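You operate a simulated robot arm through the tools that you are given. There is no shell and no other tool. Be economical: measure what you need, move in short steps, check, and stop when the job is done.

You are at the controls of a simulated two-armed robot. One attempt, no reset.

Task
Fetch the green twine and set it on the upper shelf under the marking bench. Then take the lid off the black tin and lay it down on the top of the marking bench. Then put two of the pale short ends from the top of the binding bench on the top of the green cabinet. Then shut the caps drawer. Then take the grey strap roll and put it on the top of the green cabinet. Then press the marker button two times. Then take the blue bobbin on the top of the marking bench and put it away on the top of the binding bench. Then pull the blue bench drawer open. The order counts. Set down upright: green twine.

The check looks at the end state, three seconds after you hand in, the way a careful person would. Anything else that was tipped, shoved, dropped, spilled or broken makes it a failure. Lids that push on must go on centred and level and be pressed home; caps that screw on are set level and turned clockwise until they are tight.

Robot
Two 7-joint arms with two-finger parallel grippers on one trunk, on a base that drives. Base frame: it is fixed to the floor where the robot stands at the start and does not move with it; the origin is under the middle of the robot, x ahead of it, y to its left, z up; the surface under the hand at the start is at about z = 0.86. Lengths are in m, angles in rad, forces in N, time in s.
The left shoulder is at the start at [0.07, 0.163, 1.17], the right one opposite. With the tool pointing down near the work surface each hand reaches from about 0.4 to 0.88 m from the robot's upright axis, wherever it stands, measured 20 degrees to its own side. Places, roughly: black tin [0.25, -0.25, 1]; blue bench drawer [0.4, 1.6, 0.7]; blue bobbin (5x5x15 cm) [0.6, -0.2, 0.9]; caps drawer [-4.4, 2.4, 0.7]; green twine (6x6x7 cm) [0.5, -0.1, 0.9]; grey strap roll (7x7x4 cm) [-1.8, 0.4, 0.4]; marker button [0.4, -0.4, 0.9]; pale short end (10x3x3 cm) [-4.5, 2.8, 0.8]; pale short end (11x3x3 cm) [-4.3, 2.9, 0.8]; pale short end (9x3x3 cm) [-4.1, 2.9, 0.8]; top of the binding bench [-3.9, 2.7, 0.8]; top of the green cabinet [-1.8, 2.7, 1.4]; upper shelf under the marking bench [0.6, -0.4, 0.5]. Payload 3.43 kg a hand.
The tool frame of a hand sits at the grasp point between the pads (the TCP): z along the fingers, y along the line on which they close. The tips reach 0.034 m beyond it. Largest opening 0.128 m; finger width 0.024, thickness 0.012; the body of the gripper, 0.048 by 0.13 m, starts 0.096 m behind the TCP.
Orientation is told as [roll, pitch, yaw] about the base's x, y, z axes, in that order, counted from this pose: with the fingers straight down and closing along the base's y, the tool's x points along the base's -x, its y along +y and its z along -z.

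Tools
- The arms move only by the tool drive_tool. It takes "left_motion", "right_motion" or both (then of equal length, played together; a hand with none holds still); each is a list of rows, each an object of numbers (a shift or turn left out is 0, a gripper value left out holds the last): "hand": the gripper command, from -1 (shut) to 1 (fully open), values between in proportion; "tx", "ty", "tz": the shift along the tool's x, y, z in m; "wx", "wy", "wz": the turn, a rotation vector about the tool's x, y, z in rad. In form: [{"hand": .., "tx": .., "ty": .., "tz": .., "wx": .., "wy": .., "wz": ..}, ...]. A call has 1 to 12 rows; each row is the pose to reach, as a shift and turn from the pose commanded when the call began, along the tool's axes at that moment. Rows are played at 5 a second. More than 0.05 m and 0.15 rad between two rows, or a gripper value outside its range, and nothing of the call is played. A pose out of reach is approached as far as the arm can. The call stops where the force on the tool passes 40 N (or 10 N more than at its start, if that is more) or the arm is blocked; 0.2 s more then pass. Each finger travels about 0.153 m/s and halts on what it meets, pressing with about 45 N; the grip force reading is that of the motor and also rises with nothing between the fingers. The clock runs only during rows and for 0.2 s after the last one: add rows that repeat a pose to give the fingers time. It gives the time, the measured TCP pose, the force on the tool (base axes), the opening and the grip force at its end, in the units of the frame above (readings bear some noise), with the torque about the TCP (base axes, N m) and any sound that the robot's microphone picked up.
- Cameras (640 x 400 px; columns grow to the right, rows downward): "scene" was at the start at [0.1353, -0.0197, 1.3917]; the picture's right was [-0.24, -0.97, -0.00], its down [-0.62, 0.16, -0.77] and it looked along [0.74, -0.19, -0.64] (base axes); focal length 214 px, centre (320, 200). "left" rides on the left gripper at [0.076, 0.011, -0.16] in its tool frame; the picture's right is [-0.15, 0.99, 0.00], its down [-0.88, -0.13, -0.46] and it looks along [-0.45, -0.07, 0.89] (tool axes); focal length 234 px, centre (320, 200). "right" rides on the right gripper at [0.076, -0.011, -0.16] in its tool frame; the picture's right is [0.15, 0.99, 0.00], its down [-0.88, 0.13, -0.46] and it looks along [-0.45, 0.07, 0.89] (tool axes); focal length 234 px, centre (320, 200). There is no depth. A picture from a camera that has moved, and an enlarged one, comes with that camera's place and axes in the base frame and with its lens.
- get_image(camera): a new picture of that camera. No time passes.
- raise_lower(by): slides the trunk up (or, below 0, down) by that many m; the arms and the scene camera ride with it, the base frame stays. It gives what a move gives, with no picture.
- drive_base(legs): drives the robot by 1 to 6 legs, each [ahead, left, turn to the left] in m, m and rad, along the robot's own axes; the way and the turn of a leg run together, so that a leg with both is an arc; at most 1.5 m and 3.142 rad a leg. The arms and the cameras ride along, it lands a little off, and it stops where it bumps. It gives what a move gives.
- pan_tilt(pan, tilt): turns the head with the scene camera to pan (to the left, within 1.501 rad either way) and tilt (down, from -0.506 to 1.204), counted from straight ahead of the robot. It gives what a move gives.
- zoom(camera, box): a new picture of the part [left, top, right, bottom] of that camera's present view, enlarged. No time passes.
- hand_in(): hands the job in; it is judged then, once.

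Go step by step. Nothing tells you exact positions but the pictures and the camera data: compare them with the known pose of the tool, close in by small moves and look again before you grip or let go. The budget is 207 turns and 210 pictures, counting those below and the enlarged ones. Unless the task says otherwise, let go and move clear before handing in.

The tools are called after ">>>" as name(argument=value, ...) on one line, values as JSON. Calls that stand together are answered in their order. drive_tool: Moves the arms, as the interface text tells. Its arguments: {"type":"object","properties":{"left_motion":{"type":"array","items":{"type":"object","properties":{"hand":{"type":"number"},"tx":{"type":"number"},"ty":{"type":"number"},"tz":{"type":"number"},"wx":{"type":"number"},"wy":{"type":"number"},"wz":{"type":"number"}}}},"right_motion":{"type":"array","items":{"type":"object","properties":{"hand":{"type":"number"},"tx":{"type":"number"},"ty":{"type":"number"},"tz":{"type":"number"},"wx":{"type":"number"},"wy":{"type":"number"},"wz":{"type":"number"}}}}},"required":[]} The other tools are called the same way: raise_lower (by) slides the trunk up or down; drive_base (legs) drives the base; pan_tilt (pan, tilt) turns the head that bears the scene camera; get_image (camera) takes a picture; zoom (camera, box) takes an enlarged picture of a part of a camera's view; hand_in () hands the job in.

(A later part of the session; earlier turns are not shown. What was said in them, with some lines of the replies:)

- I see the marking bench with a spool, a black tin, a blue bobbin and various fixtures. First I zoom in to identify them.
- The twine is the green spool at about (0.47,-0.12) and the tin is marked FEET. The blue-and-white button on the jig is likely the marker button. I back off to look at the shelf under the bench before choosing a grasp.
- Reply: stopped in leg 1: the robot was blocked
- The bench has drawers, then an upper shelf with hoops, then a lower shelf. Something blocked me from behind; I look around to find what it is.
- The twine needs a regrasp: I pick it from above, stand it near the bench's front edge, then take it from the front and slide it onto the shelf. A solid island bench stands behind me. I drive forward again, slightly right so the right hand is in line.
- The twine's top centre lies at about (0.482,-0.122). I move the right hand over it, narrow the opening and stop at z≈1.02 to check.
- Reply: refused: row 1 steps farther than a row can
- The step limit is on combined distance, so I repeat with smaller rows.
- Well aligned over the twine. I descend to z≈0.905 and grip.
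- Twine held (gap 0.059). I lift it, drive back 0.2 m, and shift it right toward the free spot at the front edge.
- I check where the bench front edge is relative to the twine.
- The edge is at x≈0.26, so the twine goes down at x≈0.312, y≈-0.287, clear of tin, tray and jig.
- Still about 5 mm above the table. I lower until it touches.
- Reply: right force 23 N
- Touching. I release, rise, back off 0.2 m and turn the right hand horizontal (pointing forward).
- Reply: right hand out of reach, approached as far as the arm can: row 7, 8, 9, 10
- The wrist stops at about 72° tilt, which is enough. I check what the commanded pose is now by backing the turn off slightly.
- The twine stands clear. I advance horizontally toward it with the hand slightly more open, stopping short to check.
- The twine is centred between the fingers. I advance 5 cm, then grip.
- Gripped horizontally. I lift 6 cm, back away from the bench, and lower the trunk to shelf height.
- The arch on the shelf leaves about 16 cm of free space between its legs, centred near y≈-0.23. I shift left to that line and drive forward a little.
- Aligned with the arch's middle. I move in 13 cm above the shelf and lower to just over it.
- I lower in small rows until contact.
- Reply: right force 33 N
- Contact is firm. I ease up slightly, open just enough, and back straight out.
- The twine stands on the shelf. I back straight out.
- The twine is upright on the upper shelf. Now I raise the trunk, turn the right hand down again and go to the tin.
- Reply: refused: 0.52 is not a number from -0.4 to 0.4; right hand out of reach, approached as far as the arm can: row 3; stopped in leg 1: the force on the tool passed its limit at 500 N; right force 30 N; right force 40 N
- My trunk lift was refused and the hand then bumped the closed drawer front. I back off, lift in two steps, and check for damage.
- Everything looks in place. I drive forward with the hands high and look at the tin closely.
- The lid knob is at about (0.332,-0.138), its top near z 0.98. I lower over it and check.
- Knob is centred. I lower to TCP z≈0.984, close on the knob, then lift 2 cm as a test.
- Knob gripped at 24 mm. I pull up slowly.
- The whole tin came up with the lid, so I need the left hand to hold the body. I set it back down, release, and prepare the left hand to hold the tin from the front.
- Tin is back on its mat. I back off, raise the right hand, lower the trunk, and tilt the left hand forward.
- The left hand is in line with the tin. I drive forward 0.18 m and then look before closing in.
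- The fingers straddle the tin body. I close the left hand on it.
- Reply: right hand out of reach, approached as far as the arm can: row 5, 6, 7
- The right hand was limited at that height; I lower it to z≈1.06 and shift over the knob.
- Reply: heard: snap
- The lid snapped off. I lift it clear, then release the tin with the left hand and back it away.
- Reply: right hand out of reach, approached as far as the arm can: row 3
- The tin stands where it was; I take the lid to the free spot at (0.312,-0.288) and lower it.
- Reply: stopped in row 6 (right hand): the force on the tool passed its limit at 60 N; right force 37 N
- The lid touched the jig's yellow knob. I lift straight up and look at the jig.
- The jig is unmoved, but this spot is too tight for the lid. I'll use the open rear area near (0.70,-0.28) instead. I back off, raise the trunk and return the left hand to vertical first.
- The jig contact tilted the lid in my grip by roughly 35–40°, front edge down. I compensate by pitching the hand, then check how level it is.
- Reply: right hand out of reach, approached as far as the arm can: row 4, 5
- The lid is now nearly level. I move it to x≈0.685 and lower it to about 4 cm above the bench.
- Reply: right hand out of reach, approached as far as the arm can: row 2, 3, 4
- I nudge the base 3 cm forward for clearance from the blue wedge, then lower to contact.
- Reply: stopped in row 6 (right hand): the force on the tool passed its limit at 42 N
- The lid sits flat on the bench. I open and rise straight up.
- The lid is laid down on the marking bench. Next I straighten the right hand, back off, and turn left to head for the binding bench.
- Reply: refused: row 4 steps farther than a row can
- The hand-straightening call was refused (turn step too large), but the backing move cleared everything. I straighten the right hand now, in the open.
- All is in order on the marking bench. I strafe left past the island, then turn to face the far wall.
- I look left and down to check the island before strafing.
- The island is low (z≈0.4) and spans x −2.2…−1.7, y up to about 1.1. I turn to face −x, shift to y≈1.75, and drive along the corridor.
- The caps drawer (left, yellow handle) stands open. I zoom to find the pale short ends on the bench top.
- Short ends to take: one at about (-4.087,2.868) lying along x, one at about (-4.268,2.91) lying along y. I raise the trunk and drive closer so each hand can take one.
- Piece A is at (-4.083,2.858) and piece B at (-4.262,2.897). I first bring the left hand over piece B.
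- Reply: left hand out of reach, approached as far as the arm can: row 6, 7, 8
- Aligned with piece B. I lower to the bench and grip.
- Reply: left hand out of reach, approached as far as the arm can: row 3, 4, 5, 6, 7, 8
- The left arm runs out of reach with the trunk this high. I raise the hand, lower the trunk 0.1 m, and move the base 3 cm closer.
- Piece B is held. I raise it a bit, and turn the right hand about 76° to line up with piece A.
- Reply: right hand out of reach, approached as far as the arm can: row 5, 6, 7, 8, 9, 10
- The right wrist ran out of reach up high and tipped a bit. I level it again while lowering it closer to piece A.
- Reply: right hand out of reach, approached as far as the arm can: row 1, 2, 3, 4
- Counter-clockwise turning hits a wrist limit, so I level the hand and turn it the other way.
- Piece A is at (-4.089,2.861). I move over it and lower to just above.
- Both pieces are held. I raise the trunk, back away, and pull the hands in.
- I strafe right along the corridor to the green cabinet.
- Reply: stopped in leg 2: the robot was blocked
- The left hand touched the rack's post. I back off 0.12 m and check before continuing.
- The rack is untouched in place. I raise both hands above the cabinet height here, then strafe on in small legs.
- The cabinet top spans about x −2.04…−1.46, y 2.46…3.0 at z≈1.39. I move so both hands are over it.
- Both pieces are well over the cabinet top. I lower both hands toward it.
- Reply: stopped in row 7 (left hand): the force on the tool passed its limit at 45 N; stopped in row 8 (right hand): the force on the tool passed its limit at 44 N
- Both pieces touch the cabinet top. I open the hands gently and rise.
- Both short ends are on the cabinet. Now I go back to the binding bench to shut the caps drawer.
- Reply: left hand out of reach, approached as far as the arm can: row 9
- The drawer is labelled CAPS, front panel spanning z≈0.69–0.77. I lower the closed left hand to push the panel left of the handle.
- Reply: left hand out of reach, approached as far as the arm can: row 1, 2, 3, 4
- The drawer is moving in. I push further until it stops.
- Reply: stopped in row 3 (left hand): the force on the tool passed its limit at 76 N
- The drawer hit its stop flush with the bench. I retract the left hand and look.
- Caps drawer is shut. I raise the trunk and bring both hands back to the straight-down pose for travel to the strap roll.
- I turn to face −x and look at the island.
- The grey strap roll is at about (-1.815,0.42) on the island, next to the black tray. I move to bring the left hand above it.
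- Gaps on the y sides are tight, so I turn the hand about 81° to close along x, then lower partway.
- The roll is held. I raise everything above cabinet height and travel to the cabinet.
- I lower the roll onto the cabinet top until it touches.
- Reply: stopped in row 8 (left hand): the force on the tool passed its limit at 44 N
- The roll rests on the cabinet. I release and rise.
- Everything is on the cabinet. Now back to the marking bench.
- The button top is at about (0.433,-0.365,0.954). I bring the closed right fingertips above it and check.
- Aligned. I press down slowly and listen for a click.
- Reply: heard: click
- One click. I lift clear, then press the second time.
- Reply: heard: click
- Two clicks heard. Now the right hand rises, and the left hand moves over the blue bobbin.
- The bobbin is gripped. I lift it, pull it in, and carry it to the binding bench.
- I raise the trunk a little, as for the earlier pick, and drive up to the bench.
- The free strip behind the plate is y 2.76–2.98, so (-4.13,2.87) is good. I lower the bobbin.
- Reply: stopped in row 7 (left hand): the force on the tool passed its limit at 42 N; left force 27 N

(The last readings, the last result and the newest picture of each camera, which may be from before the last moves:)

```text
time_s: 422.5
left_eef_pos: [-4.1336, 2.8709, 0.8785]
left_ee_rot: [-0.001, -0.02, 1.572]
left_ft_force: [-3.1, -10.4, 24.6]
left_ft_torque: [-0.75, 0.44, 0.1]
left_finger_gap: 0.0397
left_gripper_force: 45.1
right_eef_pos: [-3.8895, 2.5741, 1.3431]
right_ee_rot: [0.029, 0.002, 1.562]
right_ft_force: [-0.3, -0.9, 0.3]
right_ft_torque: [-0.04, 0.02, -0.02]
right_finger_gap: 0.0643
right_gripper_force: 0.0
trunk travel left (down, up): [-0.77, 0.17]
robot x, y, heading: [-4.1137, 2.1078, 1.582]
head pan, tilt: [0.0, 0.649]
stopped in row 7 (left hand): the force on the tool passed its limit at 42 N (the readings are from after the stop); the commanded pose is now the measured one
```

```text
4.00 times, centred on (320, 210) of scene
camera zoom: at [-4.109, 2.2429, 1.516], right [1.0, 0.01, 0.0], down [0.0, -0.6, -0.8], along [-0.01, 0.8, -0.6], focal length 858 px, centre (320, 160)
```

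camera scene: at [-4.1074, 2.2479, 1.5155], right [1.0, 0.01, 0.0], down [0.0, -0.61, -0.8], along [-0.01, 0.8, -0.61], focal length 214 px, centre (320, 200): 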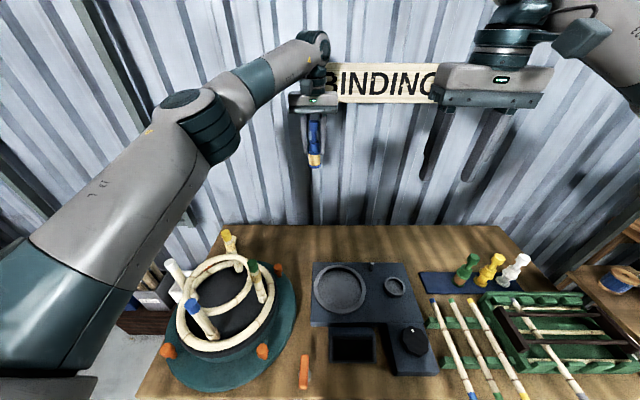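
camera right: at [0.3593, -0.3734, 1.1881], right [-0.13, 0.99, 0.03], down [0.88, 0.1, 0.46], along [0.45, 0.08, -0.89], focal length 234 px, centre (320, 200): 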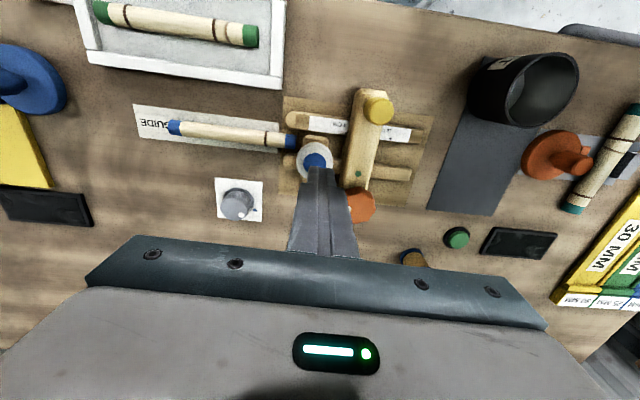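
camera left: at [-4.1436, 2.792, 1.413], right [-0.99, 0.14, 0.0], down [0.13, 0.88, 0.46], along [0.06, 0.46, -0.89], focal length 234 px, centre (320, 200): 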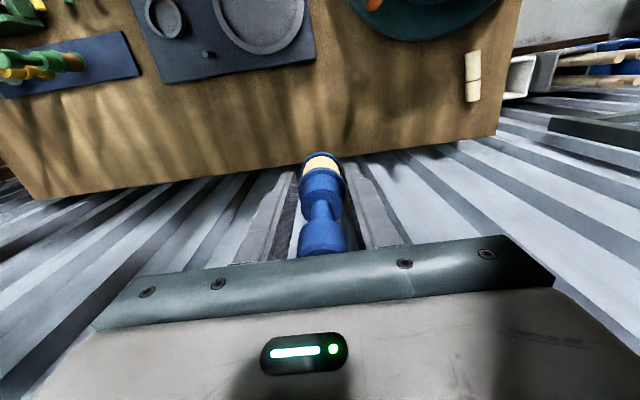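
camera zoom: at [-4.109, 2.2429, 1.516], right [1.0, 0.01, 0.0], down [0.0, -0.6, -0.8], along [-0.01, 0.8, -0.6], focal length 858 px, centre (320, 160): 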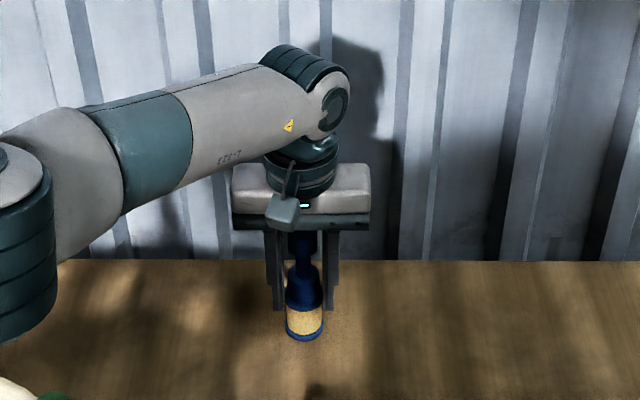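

It stands on the bench. I release slowly and rise.

>>> drive_tool(left_motion=[{"tz": -0.002, "hand": -0.2}, {"tz": -0.002, "hand": 0.1}, {"tz": -0.002, "hand": 0.3}, {"tz": -0.03}, {"tz": -0.07}, {"tz": -0.115}, {"tz": -0.16}, {"tz": -0.205}, {"tz": -0.25}, {"tz": -0.28}])

>>> zoom(camera="scene", box=[220, 120, 420, 280])

```text
time_s: 424.7
left_eef_pos: [-4.1358, 2.8659, 1.1536]
left_ee_rot: [-0.001, -0.017, 1.573]
left_ft_force: [0.3, 0.6, -0.5]
left_ft_torque: [0.0, 0.0, -0.03]
left_finger_gap: 0.0833
left_gripper_force: 0.0
right_eef_pos: [-3.8879, 2.5763, 1.3409]
right_ee_rot: [0.03, 0.001, 1.563]
right_ft_force: [-0.2, -0.5, 0.5]
right_ft_torque: [0.0, 0.01, 0.02]
right_finger_gap: 0.064
right_gripper_force: 0.1
trunk travel left (down, up): [-0.77, 0.17]
robot x, y, heading: [-4.1113, 2.1082, 1.58]
head pan, tilt: [0.0, 0.649]
```

```text
2.50 times, centred on (320, 200) of scene
camera zoom: at [-4.1089, 2.2451, 1.5158], right [1.0, 0.01, 0.0], down [0.0, -0.6, -0.8], along [-0.01, 0.8, -0.6], focal length 536 px, centre (320, 200)
```

zoom: 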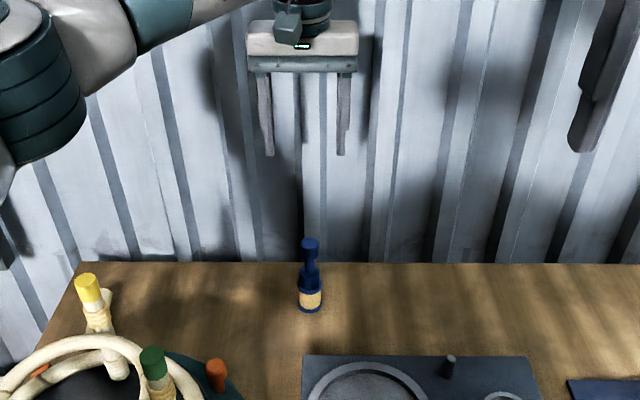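

The bobbin stands on the binding bench. Last: the blue bench drawer on the joining bench. I back off, pull the hands in, and drive there.

>>> drive_base(legs=[[-0.49, 0, 0]])

>>> drive_tool(left_motion=[{"tx": 0.045, "tz": -0.01}, {"tx": 0.09, "tz": -0.02}, {"tx": 0.135, "tz": -0.03}, {"tx": 0.18, "tz": -0.04}, {"tx": 0.225, "tz": -0.05}, {"tx": 0.26, "tz": -0.06}])

>>> drive_base(legs=[[0, -1.4, 0], [0.12, 0, 0], [0, -1.1, 0], [0, -1.0, 0]])

>>> drive_base(legs=[[0, 0, -1.57]])

>>> pan_tilt(pan=0, tilt=0.5)

>>> get_image(camera="scene")

```text
time_s: 427.7
left_eef_pos: [-4.1333, 2.3685, 1.1529]
left_ee_rot: [-0.002, -0.017, 1.572]
left_ft_force: [-0.1, 0.2, -0.2]
left_ft_torque: [-0.01, -0.03, -0.01]
left_finger_gap: 0.0833
left_gripper_force: 0.1
right_eef_pos: [-3.8839, 2.0785, 1.3413]
right_ee_rot: [0.028, 0.004, 1.562]
right_ft_force: [-0.9, -0.1, -0.9]
right_ft_torque: [-0.03, 0.02, -0.01]
right_finger_gap: 0.0642
right_gripper_force: 0.0
trunk travel left (down, up): [-0.77, 0.17]
robot x, y, heading: [-4.1045, 1.6078, 1.577]
head pan, tilt: [0.0, 0.649]
```

```text
time_s: 429.1
left_eef_pos: [-4.1341, 2.1042, 1.2111]
left_ee_rot: [0.0, -0.018, 1.572]
left_ft_force: [-0.2, 0.5, 0.8]
left_ft_torque: [0.0, -0.02, 0.04]
left_finger_gap: 0.0832
left_gripper_force: 0.0
right_eef_pos: [-3.8844, 2.0768, 1.342]
right_ee_rot: [0.027, 0.002, 1.562]
right_ft_force: [-0.2, -0.1, 0.1]
right_ft_torque: [-0.01, 0.01, -0.01]
right_finger_gap: 0.064
right_gripper_force: 0.1
trunk travel left (down, up): [-0.77, 0.17]
robot x, y, heading: [-4.1065, 1.6063, 1.574]
head pan, tilt: [0.0, 0.649]
```

```text
time_s: 446.9
left_eef_pos: [-0.6292, 2.2532, 1.2104]
left_ee_rot: [-0.002, -0.018, 1.575]
left_ft_force: [-0.2, 0.0, 0.8]
left_ft_torque: [0.01, -0.02, 0.02]
left_finger_gap: 0.0832
left_gripper_force: 0.1
right_eef_pos: [-0.3794, 2.2252, 1.3429]
right_ee_rot: [0.028, 0.003, 1.563]
right_ft_force: [0.4, 0.3, -0.3]
right_ft_torque: [-0.02, 0.02, 0.02]
right_finger_gap: 0.0639
right_gripper_force: 0.1
trunk travel left (down, up): [-0.77, 0.17]
robot x, y, heading: [-0.6048, 1.7552, 1.577]
head pan, tilt: [0.0, 0.649]
```

```text
time_s: 451.2
left_eef_pos: [-0.1028, 1.7693, 1.2107]
left_ee_rot: [-0.002, -0.017, -0.026]
left_ft_force: [-0.8, -0.9, 0.6]
left_ft_torque: [0.02, -0.02, 0.01]
left_finger_gap: 0.0833
left_gripper_force: 0.1
right_eef_pos: [-0.1383, 1.5223, 1.342]
right_ee_rot: [0.027, 0.005, -0.035]
right_ft_force: [-0.1, 0.2, -0.3]
right_ft_torque: [0.02, 0.0, 0.03]
right_finger_gap: 0.0639
right_gripper_force: 0.1
trunk travel left (down, up): [-0.77, 0.17]
robot x, y, heading: [-0.603, 1.759, -0.024]
head pan, tilt: [0.0, 0.649]
```

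```text
time_s: 451.9
left_eef_pos: [-0.1042, 1.7687, 1.2111]
left_ee_rot: [-0.002, -0.017, -0.022]
left_ft_force: [0.6, -0.9, 0.2]
left_ft_torque: [0.01, 0.01, -0.03]
left_finger_gap: 0.0832
left_gripper_force: 0.1
right_eef_pos: [-0.1383, 1.5206, 1.3429]
right_ee_rot: [0.028, 0.004, -0.034]
right_ft_force: [0.9, 0.4, 1.3]
right_ft_torque: [0.01, -0.01, -0.04]
right_finger_gap: 0.0643
right_gripper_force: 0.0
trunk travel left (down, up): [-0.77, 0.17]
robot x, y, heading: [-0.6013, 1.7554, -0.018]
head pan, tilt: [0.0, 0.499]
```

```text
51 pictures are left
camera scene: at [-0.4575, 1.7537, 1.529], right [-0.02, -1.0, 0.0], down [-0.48, 0.01, -0.88], along [0.88, -0.02, -0.48], focal length 214 px, centre (320, 200)
```

scene: 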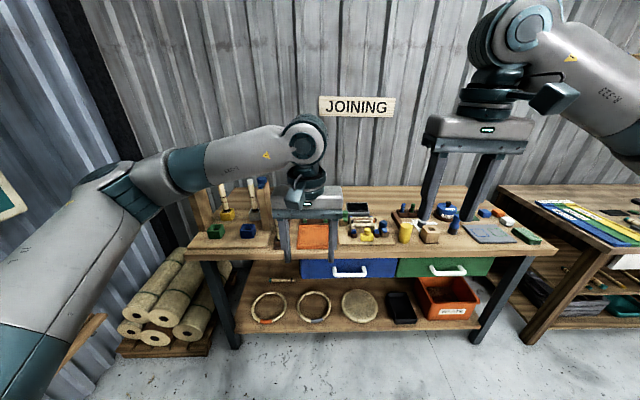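

I see the blue drawer with its white handle at about y≈1.61. I lower the trunk, align, and take a close look.

>>> drive_base(legs=[[0, -0.14, 0.02]])

>>> raise_lower(by=-0.4)

>>> drive_tool(left_motion=[{"hand": 0.2, "wy": -0.14}, {"wy": -0.28}, {"wy": -0.42}, {"wy": -0.56}, {"wy": -0.7}, {"wy": -0.84}, {"wy": -0.98}, {"wy": -1.12}, {"wy": -1.2}])

>>> zoom(camera="scene", box=[220, 100, 460, 260])

>>> get_image(camera="left")

```text
time_s: 453.2
left_eef_pos: [-0.1045, 1.644, 1.2103]
left_ee_rot: [-0.004, -0.016, -0.006]
left_ft_force: [0.0, 0.6, -0.7]
left_ft_torque: [-0.02, -0.01, -0.01]
left_finger_gap: 0.0831
left_gripper_force: 0.1
right_eef_pos: [-0.135, 1.3951, 1.3429]
right_ee_rot: [0.026, 0.002, -0.018]
right_ft_force: [0.6, 0.2, -0.1]
right_ft_torque: [-0.01, -0.02, -0.03]
right_finger_gap: 0.064
right_gripper_force: 0.0
trunk travel left (down, up): [-0.77, 0.17]
robot x, y, heading: [-0.6038, 1.6202, 0.005]
head pan, tilt: [0.0, 0.499]
```

```text
time_s: 457.0
left_eef_pos: [-0.1047, 1.6426, 0.8108]
left_ee_rot: [-0.002, -0.017, -0.006]
left_ft_force: [-0.1, 0.2, 0.2]
left_ft_torque: [0.0, -0.03, 0.03]
left_finger_gap: 0.0834
left_gripper_force: 0.0
right_eef_pos: [-0.1362, 1.3926, 0.9418]
right_ee_rot: [0.028, 0.004, -0.018]
right_ft_force: [-0.7, 0.0, -0.2]
right_ft_torque: [0.0, 0.03, 0.02]
right_finger_gap: 0.0639
right_gripper_force: 0.0
trunk travel left (down, up): [-0.37, 0.57]
robot x, y, heading: [-0.6056, 1.622, -0.001]
head pan, tilt: [0.0, 0.499]
```

```text
time_s: 459.0
left_eef_pos: [-0.0961, 1.6318, 0.8103]
left_ee_rot: [-0.003, -1.22, -0.002]
left_ft_force: [0.7, 0.1, 1.1]
left_ft_torque: [-0.04, -0.01, 0.0]
left_finger_gap: 0.0769
left_gripper_force: 0.0
left hand out of reach, approached as far as the arm can: row 8, 9
right_eef_pos: [-0.1361, 1.3942, 0.9416]
right_ee_rot: [0.027, 0.002, -0.017]
right_ft_force: [-0.6, -0.4, -0.3]
right_ft_torque: [0.04, 0.01, -0.01]
right_finger_gap: 0.0638
right_gripper_force: 0.0
trunk travel left (down, up): [-0.37, 0.57]
robot x, y, heading: [-0.5992, 1.6188, -0.003]
head pan, tilt: [0.0, 0.499]
```

```text
2.50 times, centred on (340, 180) of scene
camera zoom: at [-0.4593, 1.62, 1.1291], right [0.0, -1.0, 0.0], down [-0.48, 0.0, -0.88], along [0.88, 0.0, -0.48], focal length 536 px, centre (270, 250)
```

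zoom: 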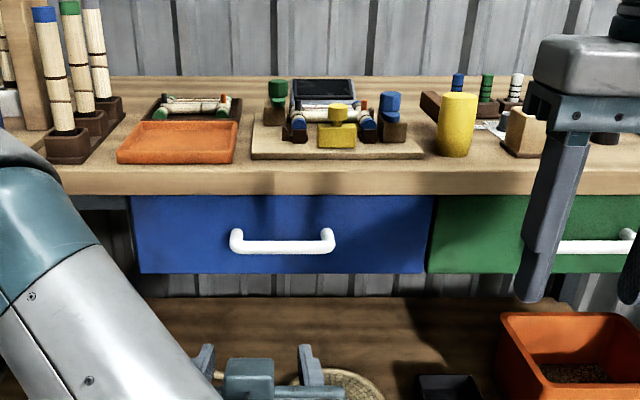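

```text
49 pictures are left
camera left: at [-0.2717, 1.6445, 0.7952], right [0.06, 0.99, 0.14], down [-0.12, -0.13, 0.98], along [0.99, -0.07, 0.12], focal length 234 px, centre (320, 200)
```

left: 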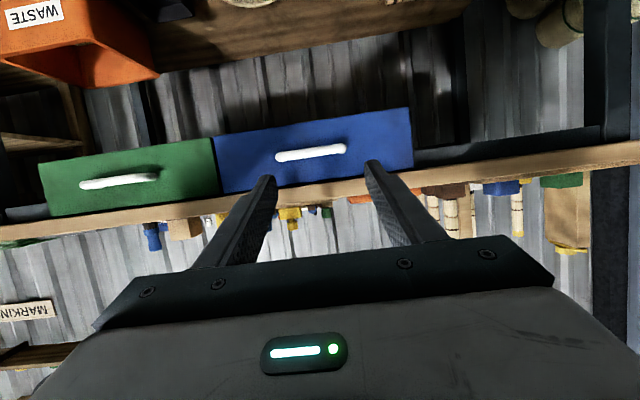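

Handle bar is about (0.255,1.602,0.75). I turn the left hand 90° so the fingers close vertically around the bar.

>>> drive_tool(left_motion=[{"hand": 0.0, "wz": -0.14}, {"wz": -0.28}, {"wz": -0.42}, {"wz": -0.56}, {"wz": -0.7}, {"wz": -0.84}, {"wz": -0.98}, {"wz": -1.12}, {"wz": -1.26}, {"wz": -1.4}, {"wz": -1.54}, {"wz": -1.57}])

>>> get_image(camera="left")

>>> get_image(camera="scene")

```text
time_s: 461.6
left_eef_pos: [-0.095, 1.6322, 0.8114]
left_ee_rot: [-1.216, 0.001, 1.564]
left_ft_force: [1.0, 0.9, 0.3]
left_ft_torque: [-0.03, 0.02, -0.01]
left_finger_gap: 0.0641
left_gripper_force: 0.0
right_eef_pos: [-0.1355, 1.3948, 0.9417]
right_ee_rot: [0.029, 0.004, -0.017]
right_ft_force: [-0.2, 0.8, 0.7]
right_ft_torque: [0.0, 0.02, 0.02]
right_finger_gap: 0.0642
right_gripper_force: 0.1
trunk travel left (down, up): [-0.37, 0.57]
robot x, y, heading: [-0.6015, 1.6225, 0.001]
head pan, tilt: [0.0, 0.499]
```

```text
48 pictures are left
camera left: at [-0.2491, 1.558, 0.8558], right [-0.34, 0.15, -0.93], down [-0.38, 0.88, 0.28], along [0.86, 0.45, -0.25], focal length 234 px, centre (320, 200)
```

left: 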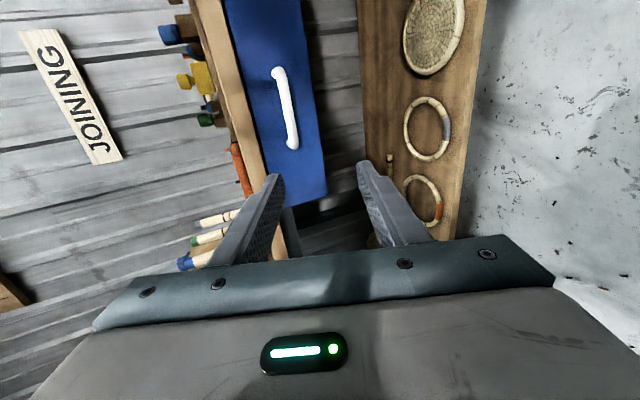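

```text
47 pictures are left
camera scene: at [-0.459, 1.6204, 1.1291], right [0.0, -1.0, 0.0], down [-0.48, 0.0, -0.88], along [0.88, 0.0, -0.48], focal length 214 px, centre (320, 200)
```

scene: 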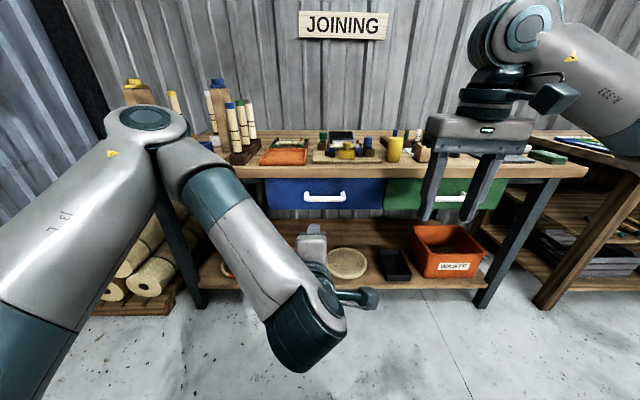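

>>> drive_base(legs=[[0.2, 0, 0]])

>>> drive_tool(left_motion=[{"tx": 0.015, "ty": 0.028, "tz": 0.011}, {"tx": 0.031, "ty": 0.057, "tz": 0.021}])

>>> get_image(camera="left")

>>> zoom(camera="scene", box=[220, 120, 420, 260])

```text
time_s: 463.2
left_eef_pos: [0.1082, 1.6335, 0.8106]
left_ee_rot: [-1.218, 0.0, 1.57]
left_ft_force: [0.5, 1.1, -0.1]
left_ft_torque: [0.0, -0.02, 0.0]
left_finger_gap: 0.0639
left_gripper_force: 0.1
right_eef_pos: [0.0672, 1.3957, 0.9409]
right_ee_rot: [0.029, 0.004, -0.013]
right_ft_force: [0.2, -0.3, 0.2]
right_ft_torque: [0.0, 0.0, 0.02]
right_finger_gap: 0.0639
right_gripper_force: 0.0
trunk travel left (down, up): [-0.37, 0.57]
robot x, y, heading: [-0.4015, 1.6179, 0.001]
head pan, tilt: [0.0, 0.499]
```

```text
time_s: 463.8
left_eef_pos: [0.1072, 1.6019, 0.7479]
left_ee_rot: [-1.216, 0.0, 1.569]
left_ft_force: [-0.2, -0.4, -0.3]
left_ft_torque: [0.01, 0.01, -0.02]
left_finger_gap: 0.0638
left_gripper_force: 0.1
right_eef_pos: [0.0662, 1.395, 0.9422]
right_ee_rot: [0.029, 0.003, -0.014]
right_ft_force: [-0.4, 0.1, 0.3]
right_ft_torque: [-0.01, -0.02, 0.02]
right_finger_gap: 0.0641
right_gripper_force: 0.1
trunk travel left (down, up): [-0.37, 0.57]
robot x, y, heading: [-0.3988, 1.6194, 0.002]
head pan, tilt: [0.0, 0.499]
```

```text
46 pictures are left
camera left: at [-0.0458, 1.5271, 0.7936], right [-0.34, 0.15, -0.93], down [-0.38, 0.88, 0.28], along [0.86, 0.45, -0.25], focal length 234 px, centre (320, 200)
```

left: 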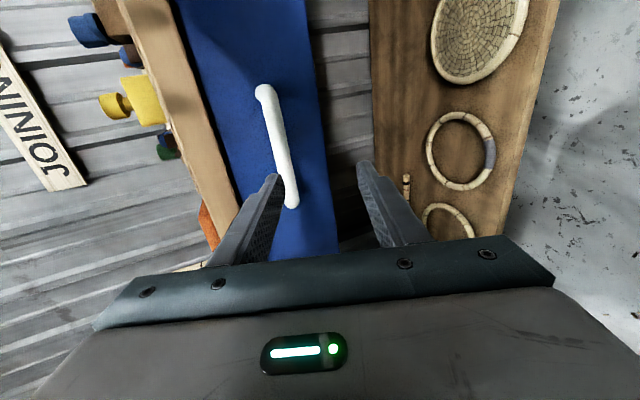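

```text
2.86 times, centred on (320, 190) of scene
camera zoom: at [-0.257, 1.6207, 1.1291], right [0.0, -1.0, 0.0], down [-0.48, 0.0, -0.88], along [0.88, 0.0, -0.48], focal length 613 px, centre (320, 229)
```

zoom: 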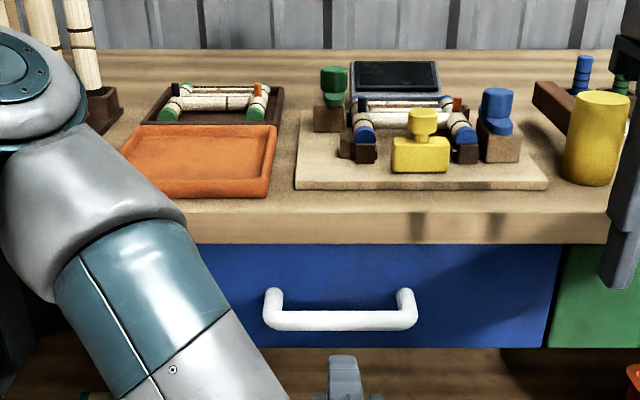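

I advance so the bar comes between the fingers.

>>> drive_tool(left_motion=[{"tx": 0.004, "ty": -0.017, "tz": 0.04}, {"tx": 0.004, "ty": -0.034, "tz": 0.08}, {"tx": 0.004, "ty": -0.045, "tz": 0.105}, {"tx": 0.004, "ty": -0.052, "tz": 0.1205}])

>>> get_image(camera="left")

>>> zoom(camera="scene", box=[220, 120, 420, 260])

```text
time_s: 464.8
left_eef_pos: [0.2373, 1.5981, 0.7571]
left_ee_rot: [-1.217, 0.0, 1.566]
left_ft_force: [-3.1, 1.1, -0.8]
left_ft_torque: [-0.03, -0.05, 0.1]
left_finger_gap: 0.0629
left_gripper_force: 0.0
right_eef_pos: [0.0661, 1.3963, 0.9417]
right_ee_rot: [0.028, 0.001, -0.014]
right_ft_force: [0.3, 0.1, 0.2]
right_ft_torque: [0.03, 0.01, 0.02]
right_finger_gap: 0.0641
right_gripper_force: 0.0
trunk travel left (down, up): [-0.37, 0.57]
robot x, y, heading: [-0.399, 1.6189, -0.0]
head pan, tilt: [0.0, 0.499]
```

```text
44 pictures are left
camera left: at [0.0836, 1.5242, 0.8013], right [-0.34, 0.15, -0.93], down [-0.38, 0.88, 0.28], along [0.86, 0.45, -0.25], focal length 234 px, centre (320, 200)
```

left: 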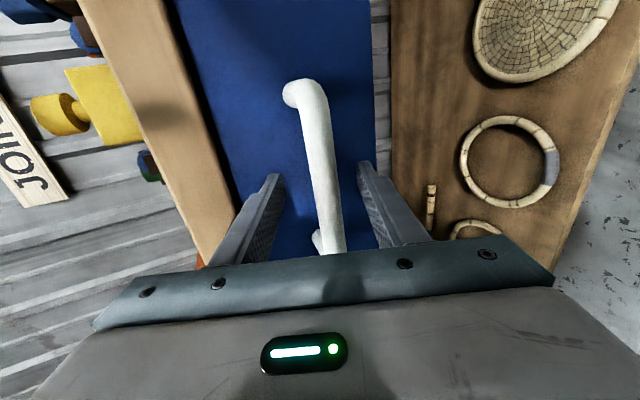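

```text
2.86 times, centred on (320, 190) of scene
camera zoom: at [-0.2579, 1.6214, 1.1292], right [0.0, -1.0, 0.0], down [-0.48, 0.0, -0.88], along [0.88, 0.0, -0.48], focal length 613 px, centre (320, 229)
```

zoom: 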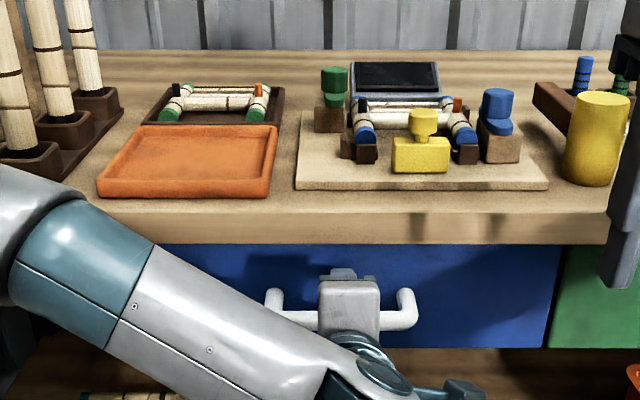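

The bar is between the fingers. I close and pull with small steps first.

>>> drive_tool(left_motion=[{"hand": -1}, {}, {}])

>>> drive_tool(left_motion=[{"ty": 0.007, "tz": -0.0188}, {"ty": 0.0139, "tz": -0.0375}, {"ty": 0.0209, "tz": -0.0563}, {"ty": 0.0278, "tz": -0.075}])

>>> zoom(camera="scene", box=[220, 120, 420, 260])

```text
time_s: 465.6
left_eef_pos: [0.2371, 1.598, 0.7514]
left_ee_rot: [-1.207, -0.001, 1.564]
left_ft_force: [-22.0, 0.3, -33.6]
left_ft_torque: [-0.8, -0.01, -0.03]
left_finger_gap: 0.0199
left_gripper_force: 44.9
right_eef_pos: [0.0679, 1.3957, 0.9409]
right_ee_rot: [0.027, 0.003, -0.013]
right_ft_force: [0.4, 0.5, -0.4]
right_ft_torque: [0.03, 0.02, 0.0]
right_finger_gap: 0.0638
right_gripper_force: 0.0
trunk travel left (down, up): [-0.37, 0.57]
robot x, y, heading: [-0.4017, 1.6188, 0.003]
head pan, tilt: [0.0, 0.499]
```

```text
time_s: 466.6
left_eef_pos: [0.1605, 1.5985, 0.7511]
left_ee_rot: [-1.208, -0.003, 1.566]
left_ft_force: [-0.6, -6.3, -44.2]
left_ft_torque: [-0.22, 0.12, 1.11]
left_finger_gap: 0.0197
left_gripper_force: 45.3
right_eef_pos: [0.0694, 1.3948, 0.9398]
right_ee_rot: [0.028, 0.008, -0.014]
right_ft_force: [0.2, -0.2, 0.0]
right_ft_torque: [0.02, 0.0, -0.01]
right_finger_gap: 0.0639
right_gripper_force: 0.0
trunk travel left (down, up): [-0.37, 0.57]
robot x, y, heading: [-0.4027, 1.6177, 0.005]
head pan, tilt: [0.0, 0.499]
```

```text
2.86 times, centred on (320, 190) of scene
camera zoom: at [-0.2535, 1.6204, 1.1284], right [0.0, -1.0, 0.0], down [-0.48, 0.0, -0.88], along [0.88, 0.0, -0.48], focal length 613 px, centre (320, 229)
```

zoom: 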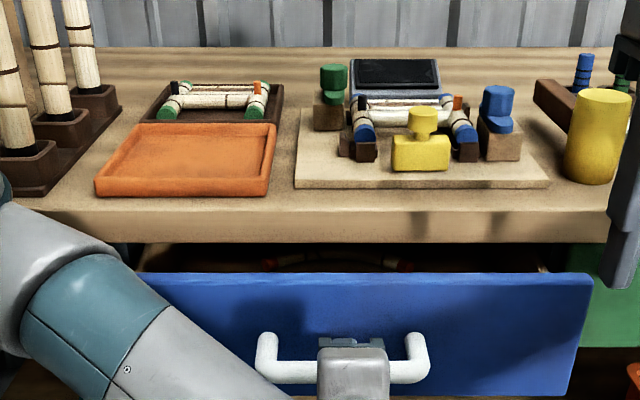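

The drawer is sliding open. I pull about 11 cm further and relieve the small vertical strain.

>>> drive_tool(left_motion=[{"ty": 0.0038, "tz": 0.0014}, {"ty": 0.012, "tz": -0.02}, {"ty": 0.0195, "tz": -0.041}, {"ty": 0.027, "tz": -0.0615}, {"ty": 0.0345, "tz": -0.082}, {"ty": 0.042, "tz": -0.102}])

>>> get_image(camera="scene")

```text
time_s: 468.0
left_eef_pos: [0.0467, 1.5988, 0.7513]
left_ee_rot: [-1.216, -0.001, 1.572]
left_ft_force: [-3.4, 16.9, -21.7]
left_ft_torque: [-0.13, 0.11, -0.58]
left_finger_gap: 0.0194
left_gripper_force: 44.7
left hand out of reach, approached as far as the arm can: row 6
right_eef_pos: [0.0694, 1.3976, 0.9418]
right_ee_rot: [0.025, 0.003, -0.011]
right_ft_force: [0.9, 0.2, 0.8]
right_ft_torque: [-0.01, 0.0, -0.01]
right_finger_gap: 0.0641
right_gripper_force: 0.0
trunk travel left (down, up): [-0.37, 0.57]
robot x, y, heading: [-0.3976, 1.6165, 0.002]
head pan, tilt: [0.0, 0.499]
```

```text
41 pictures are left
camera scene: at [-0.256, 1.6232, 1.129], right [0.0, -1.0, 0.0], down [-0.48, 0.0, -0.88], along [0.88, 0.0, -0.48], focal length 214 px, centre (320, 200)
```

scene: 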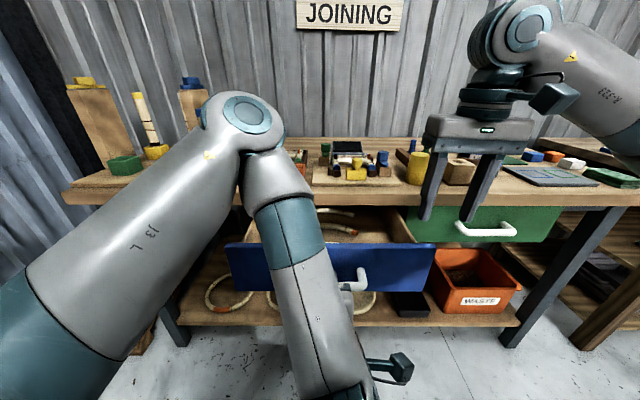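

The drawer is open about 19 cm. I pull a little further with the base, then let go.

>>> drive_base(legs=[[-0.05, 0, 0]])

>>> drive_tool(left_motion=[{"hand": -0.3}, {"hand": 0.0}, {}, {}])

>>> get_image(camera="left")

```text
time_s: 469.0
left_eef_pos: [-0.0017, 1.5982, 0.7512]
left_ee_rot: [-1.215, 0.0, 1.573]
left_ft_force: [1.8, 29.5, -18.5]
left_ft_torque: [-0.24, 0.08, 0.28]
left_finger_gap: 0.0195
left_gripper_force: 45.2
right_eef_pos: [0.0179, 1.3977, 0.9425]
right_ee_rot: [0.027, 0.004, -0.014]
right_ft_force: [-0.1, 0.3, 0.0]
right_ft_torque: [0.01, -0.04, 0.02]
right_finger_gap: 0.0638
right_gripper_force: 0.0
trunk travel left (down, up): [-0.37, 0.57]
robot x, y, heading: [-0.4499, 1.6195, 0.001]
head pan, tilt: [0.0, 0.499]
```

```text
time_s: 470.0
left_eef_pos: [-0.0019, 1.5974, 0.7517]
left_ee_rot: [-1.217, -0.002, 1.572]
left_ft_force: [0.4, -0.3, -0.4]
left_ft_torque: [0.02, 0.01, -0.01]
left_finger_gap: 0.0639
left_gripper_force: 0.1
right_eef_pos: [0.0171, 1.3953, 0.9412]
right_ee_rot: [0.028, 0.003, -0.015]
right_ft_force: [0.7, 0.3, 0.5]
right_ft_torque: [-0.01, -0.01, -0.02]
right_finger_gap: 0.0641
right_gripper_force: 0.1
trunk travel left (down, up): [-0.37, 0.57]
robot x, y, heading: [-0.4506, 1.6188, 0.001]
head pan, tilt: [0.0, 0.499]
```

```text
40 pictures are left
camera left: at [-0.1547, 1.5212, 0.7966], right [-0.34, 0.15, -0.93], down [-0.38, 0.88, 0.28], along [0.86, 0.45, -0.25], focal length 234 px, centre (320, 200)
```

left: 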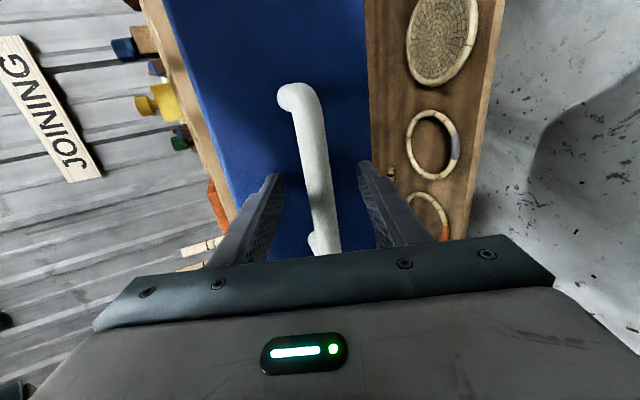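

Released. I back straight off and check the whole area.

>>> drive_base(legs=[[-0.25, 0, 0]])

>>> get_image(camera="scene")

>>> raise_lower(by=0.35)

>>> pan_tilt(pan=-1.0, tilt=0.45)

>>> get_image(camera="scene")

```text
time_s: 471.8
left_eef_pos: [-0.2511, 1.5953, 0.7529]
left_ee_rot: [-1.216, -0.002, 1.57]
left_ft_force: [0.2, 0.0, 0.2]
left_ft_torque: [-0.04, 0.0, -0.02]
left_finger_gap: 0.064
left_gripper_force: 0.1
right_eef_pos: [-0.2336, 1.3939, 0.9434]
right_ee_rot: [0.03, 0.0, -0.017]
right_ft_force: [0.5, 0.2, -0.1]
right_ft_torque: [-0.03, -0.03, -0.03]
right_finger_gap: 0.0641
right_gripper_force: 0.0
trunk travel left (down, up): [-0.37, 0.57]
robot x, y, heading: [-0.699, 1.6224, 0.002]
head pan, tilt: [0.0, 0.499]
```

```text
39 pictures are left
camera scene: at [-0.557, 1.6205, 1.1292], right [0.0, -1.0, 0.0], down [-0.48, 0.0, -0.88], along [0.88, 0.0, -0.48], focal length 214 px, centre (320, 200)
```

scene: 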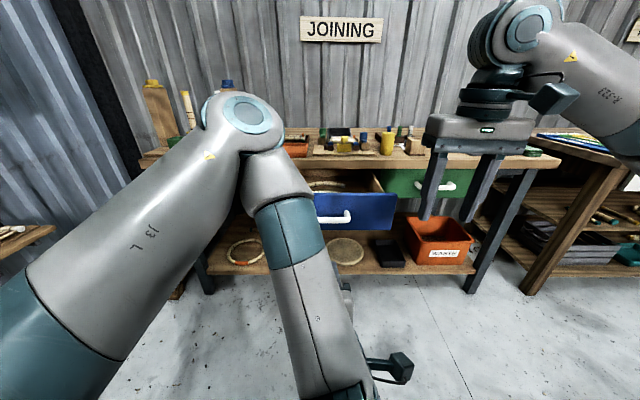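

```text
time_s: 475.2
left_eef_pos: [-0.2501, 1.5953, 1.1018]
left_ee_rot: [-1.215, -0.003, 1.568]
left_ft_force: [-0.4, -0.3, 0.7]
left_ft_torque: [-0.02, -0.02, 0.0]
left_finger_gap: 0.0643
left_gripper_force: 0.2
right_eef_pos: [-0.2316, 1.3947, 1.292]
right_ee_rot: [0.027, 0.005, -0.016]
right_ft_force: [0.0, 0.8, 0.0]
right_ft_torque: [-0.02, 0.01, -0.01]
right_finger_gap: 0.0639
right_gripper_force: 0.0
trunk travel left (down, up): [-0.72, 0.22]
robot x, y, heading: [-0.6989, 1.6227, -0.002]
head pan, tilt: [0.0, 0.499]
```

```text
time_s: 476.5
left_eef_pos: [-0.2505, 1.5943, 1.1023]
left_ee_rot: [-1.217, -0.003, 1.568]
left_ft_force: [0.3, 0.0, -0.4]
left_ft_torque: [0.0, 0.0, 0.0]
left_finger_gap: 0.0641
left_gripper_force: 0.1
right_eef_pos: [-0.2324, 1.3941, 1.2908]
right_ee_rot: [0.027, 0.003, -0.017]
right_ft_force: [0.1, 0.0, -1.4]
right_ft_torque: [0.02, 0.02, 0.02]
right_finger_gap: 0.0638
right_gripper_force: 0.0
trunk travel left (down, up): [-0.72, 0.22]
robot x, y, heading: [-0.6996, 1.6192, -0.001]
head pan, tilt: [-1.0, 0.45]
```

```text
38 pictures are left
camera scene: at [-0.5974, 1.5432, 1.4836], right [-0.84, -0.54, 0.0], down [-0.24, 0.37, -0.9], along [0.49, -0.76, -0.44], focal length 214 px, centre (320, 200)
```

scene: 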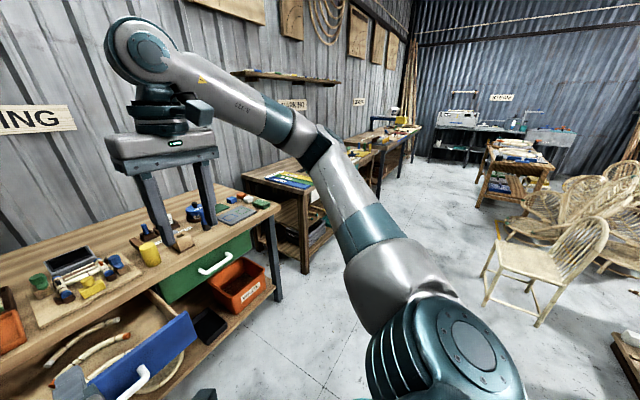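

The drawer is open, the furniture stands as before, and both hands are clear. Handing in.

>>> hand_in()

```text
The job is handed in.
```

I did all eight steps in the order you gave and handed the job in; I have no verdict from the check yet.

- **Green twine:** it stands upright on the upper shelf under the marking bench.
- **Black tin:** the lid lies flat on the marking bench, near the back.
- **Short ends:** two of the three are on top of the green cabinet.
- **Caps drawer:** pushed in to its stop.
- **Grey strap roll:** on top of the green cabinet.
- **Marker button:** pressed twice, with a click heard each time.
- **Blue bobbin:** standing upright on the binding bench.
- **Blue bench drawer:** pulled open about 24 cm.

Four contacts along the way could count against it:

- **Chair (probably):** while backing up at the start I ran into something behind me, probably a chair. The chair there is upright, but I can't tell whether it shifted.
- **Teal drawer:** the right hand pressed on the front of this closed drawer. I saw no change to it.
- **Yellow knob:** the lid touched this knob on the marking jig, and the jig looked unmoved afterwards.
- **Rack:** the left hand touched a post of the rack by the binding bench, which also looked unmoved.
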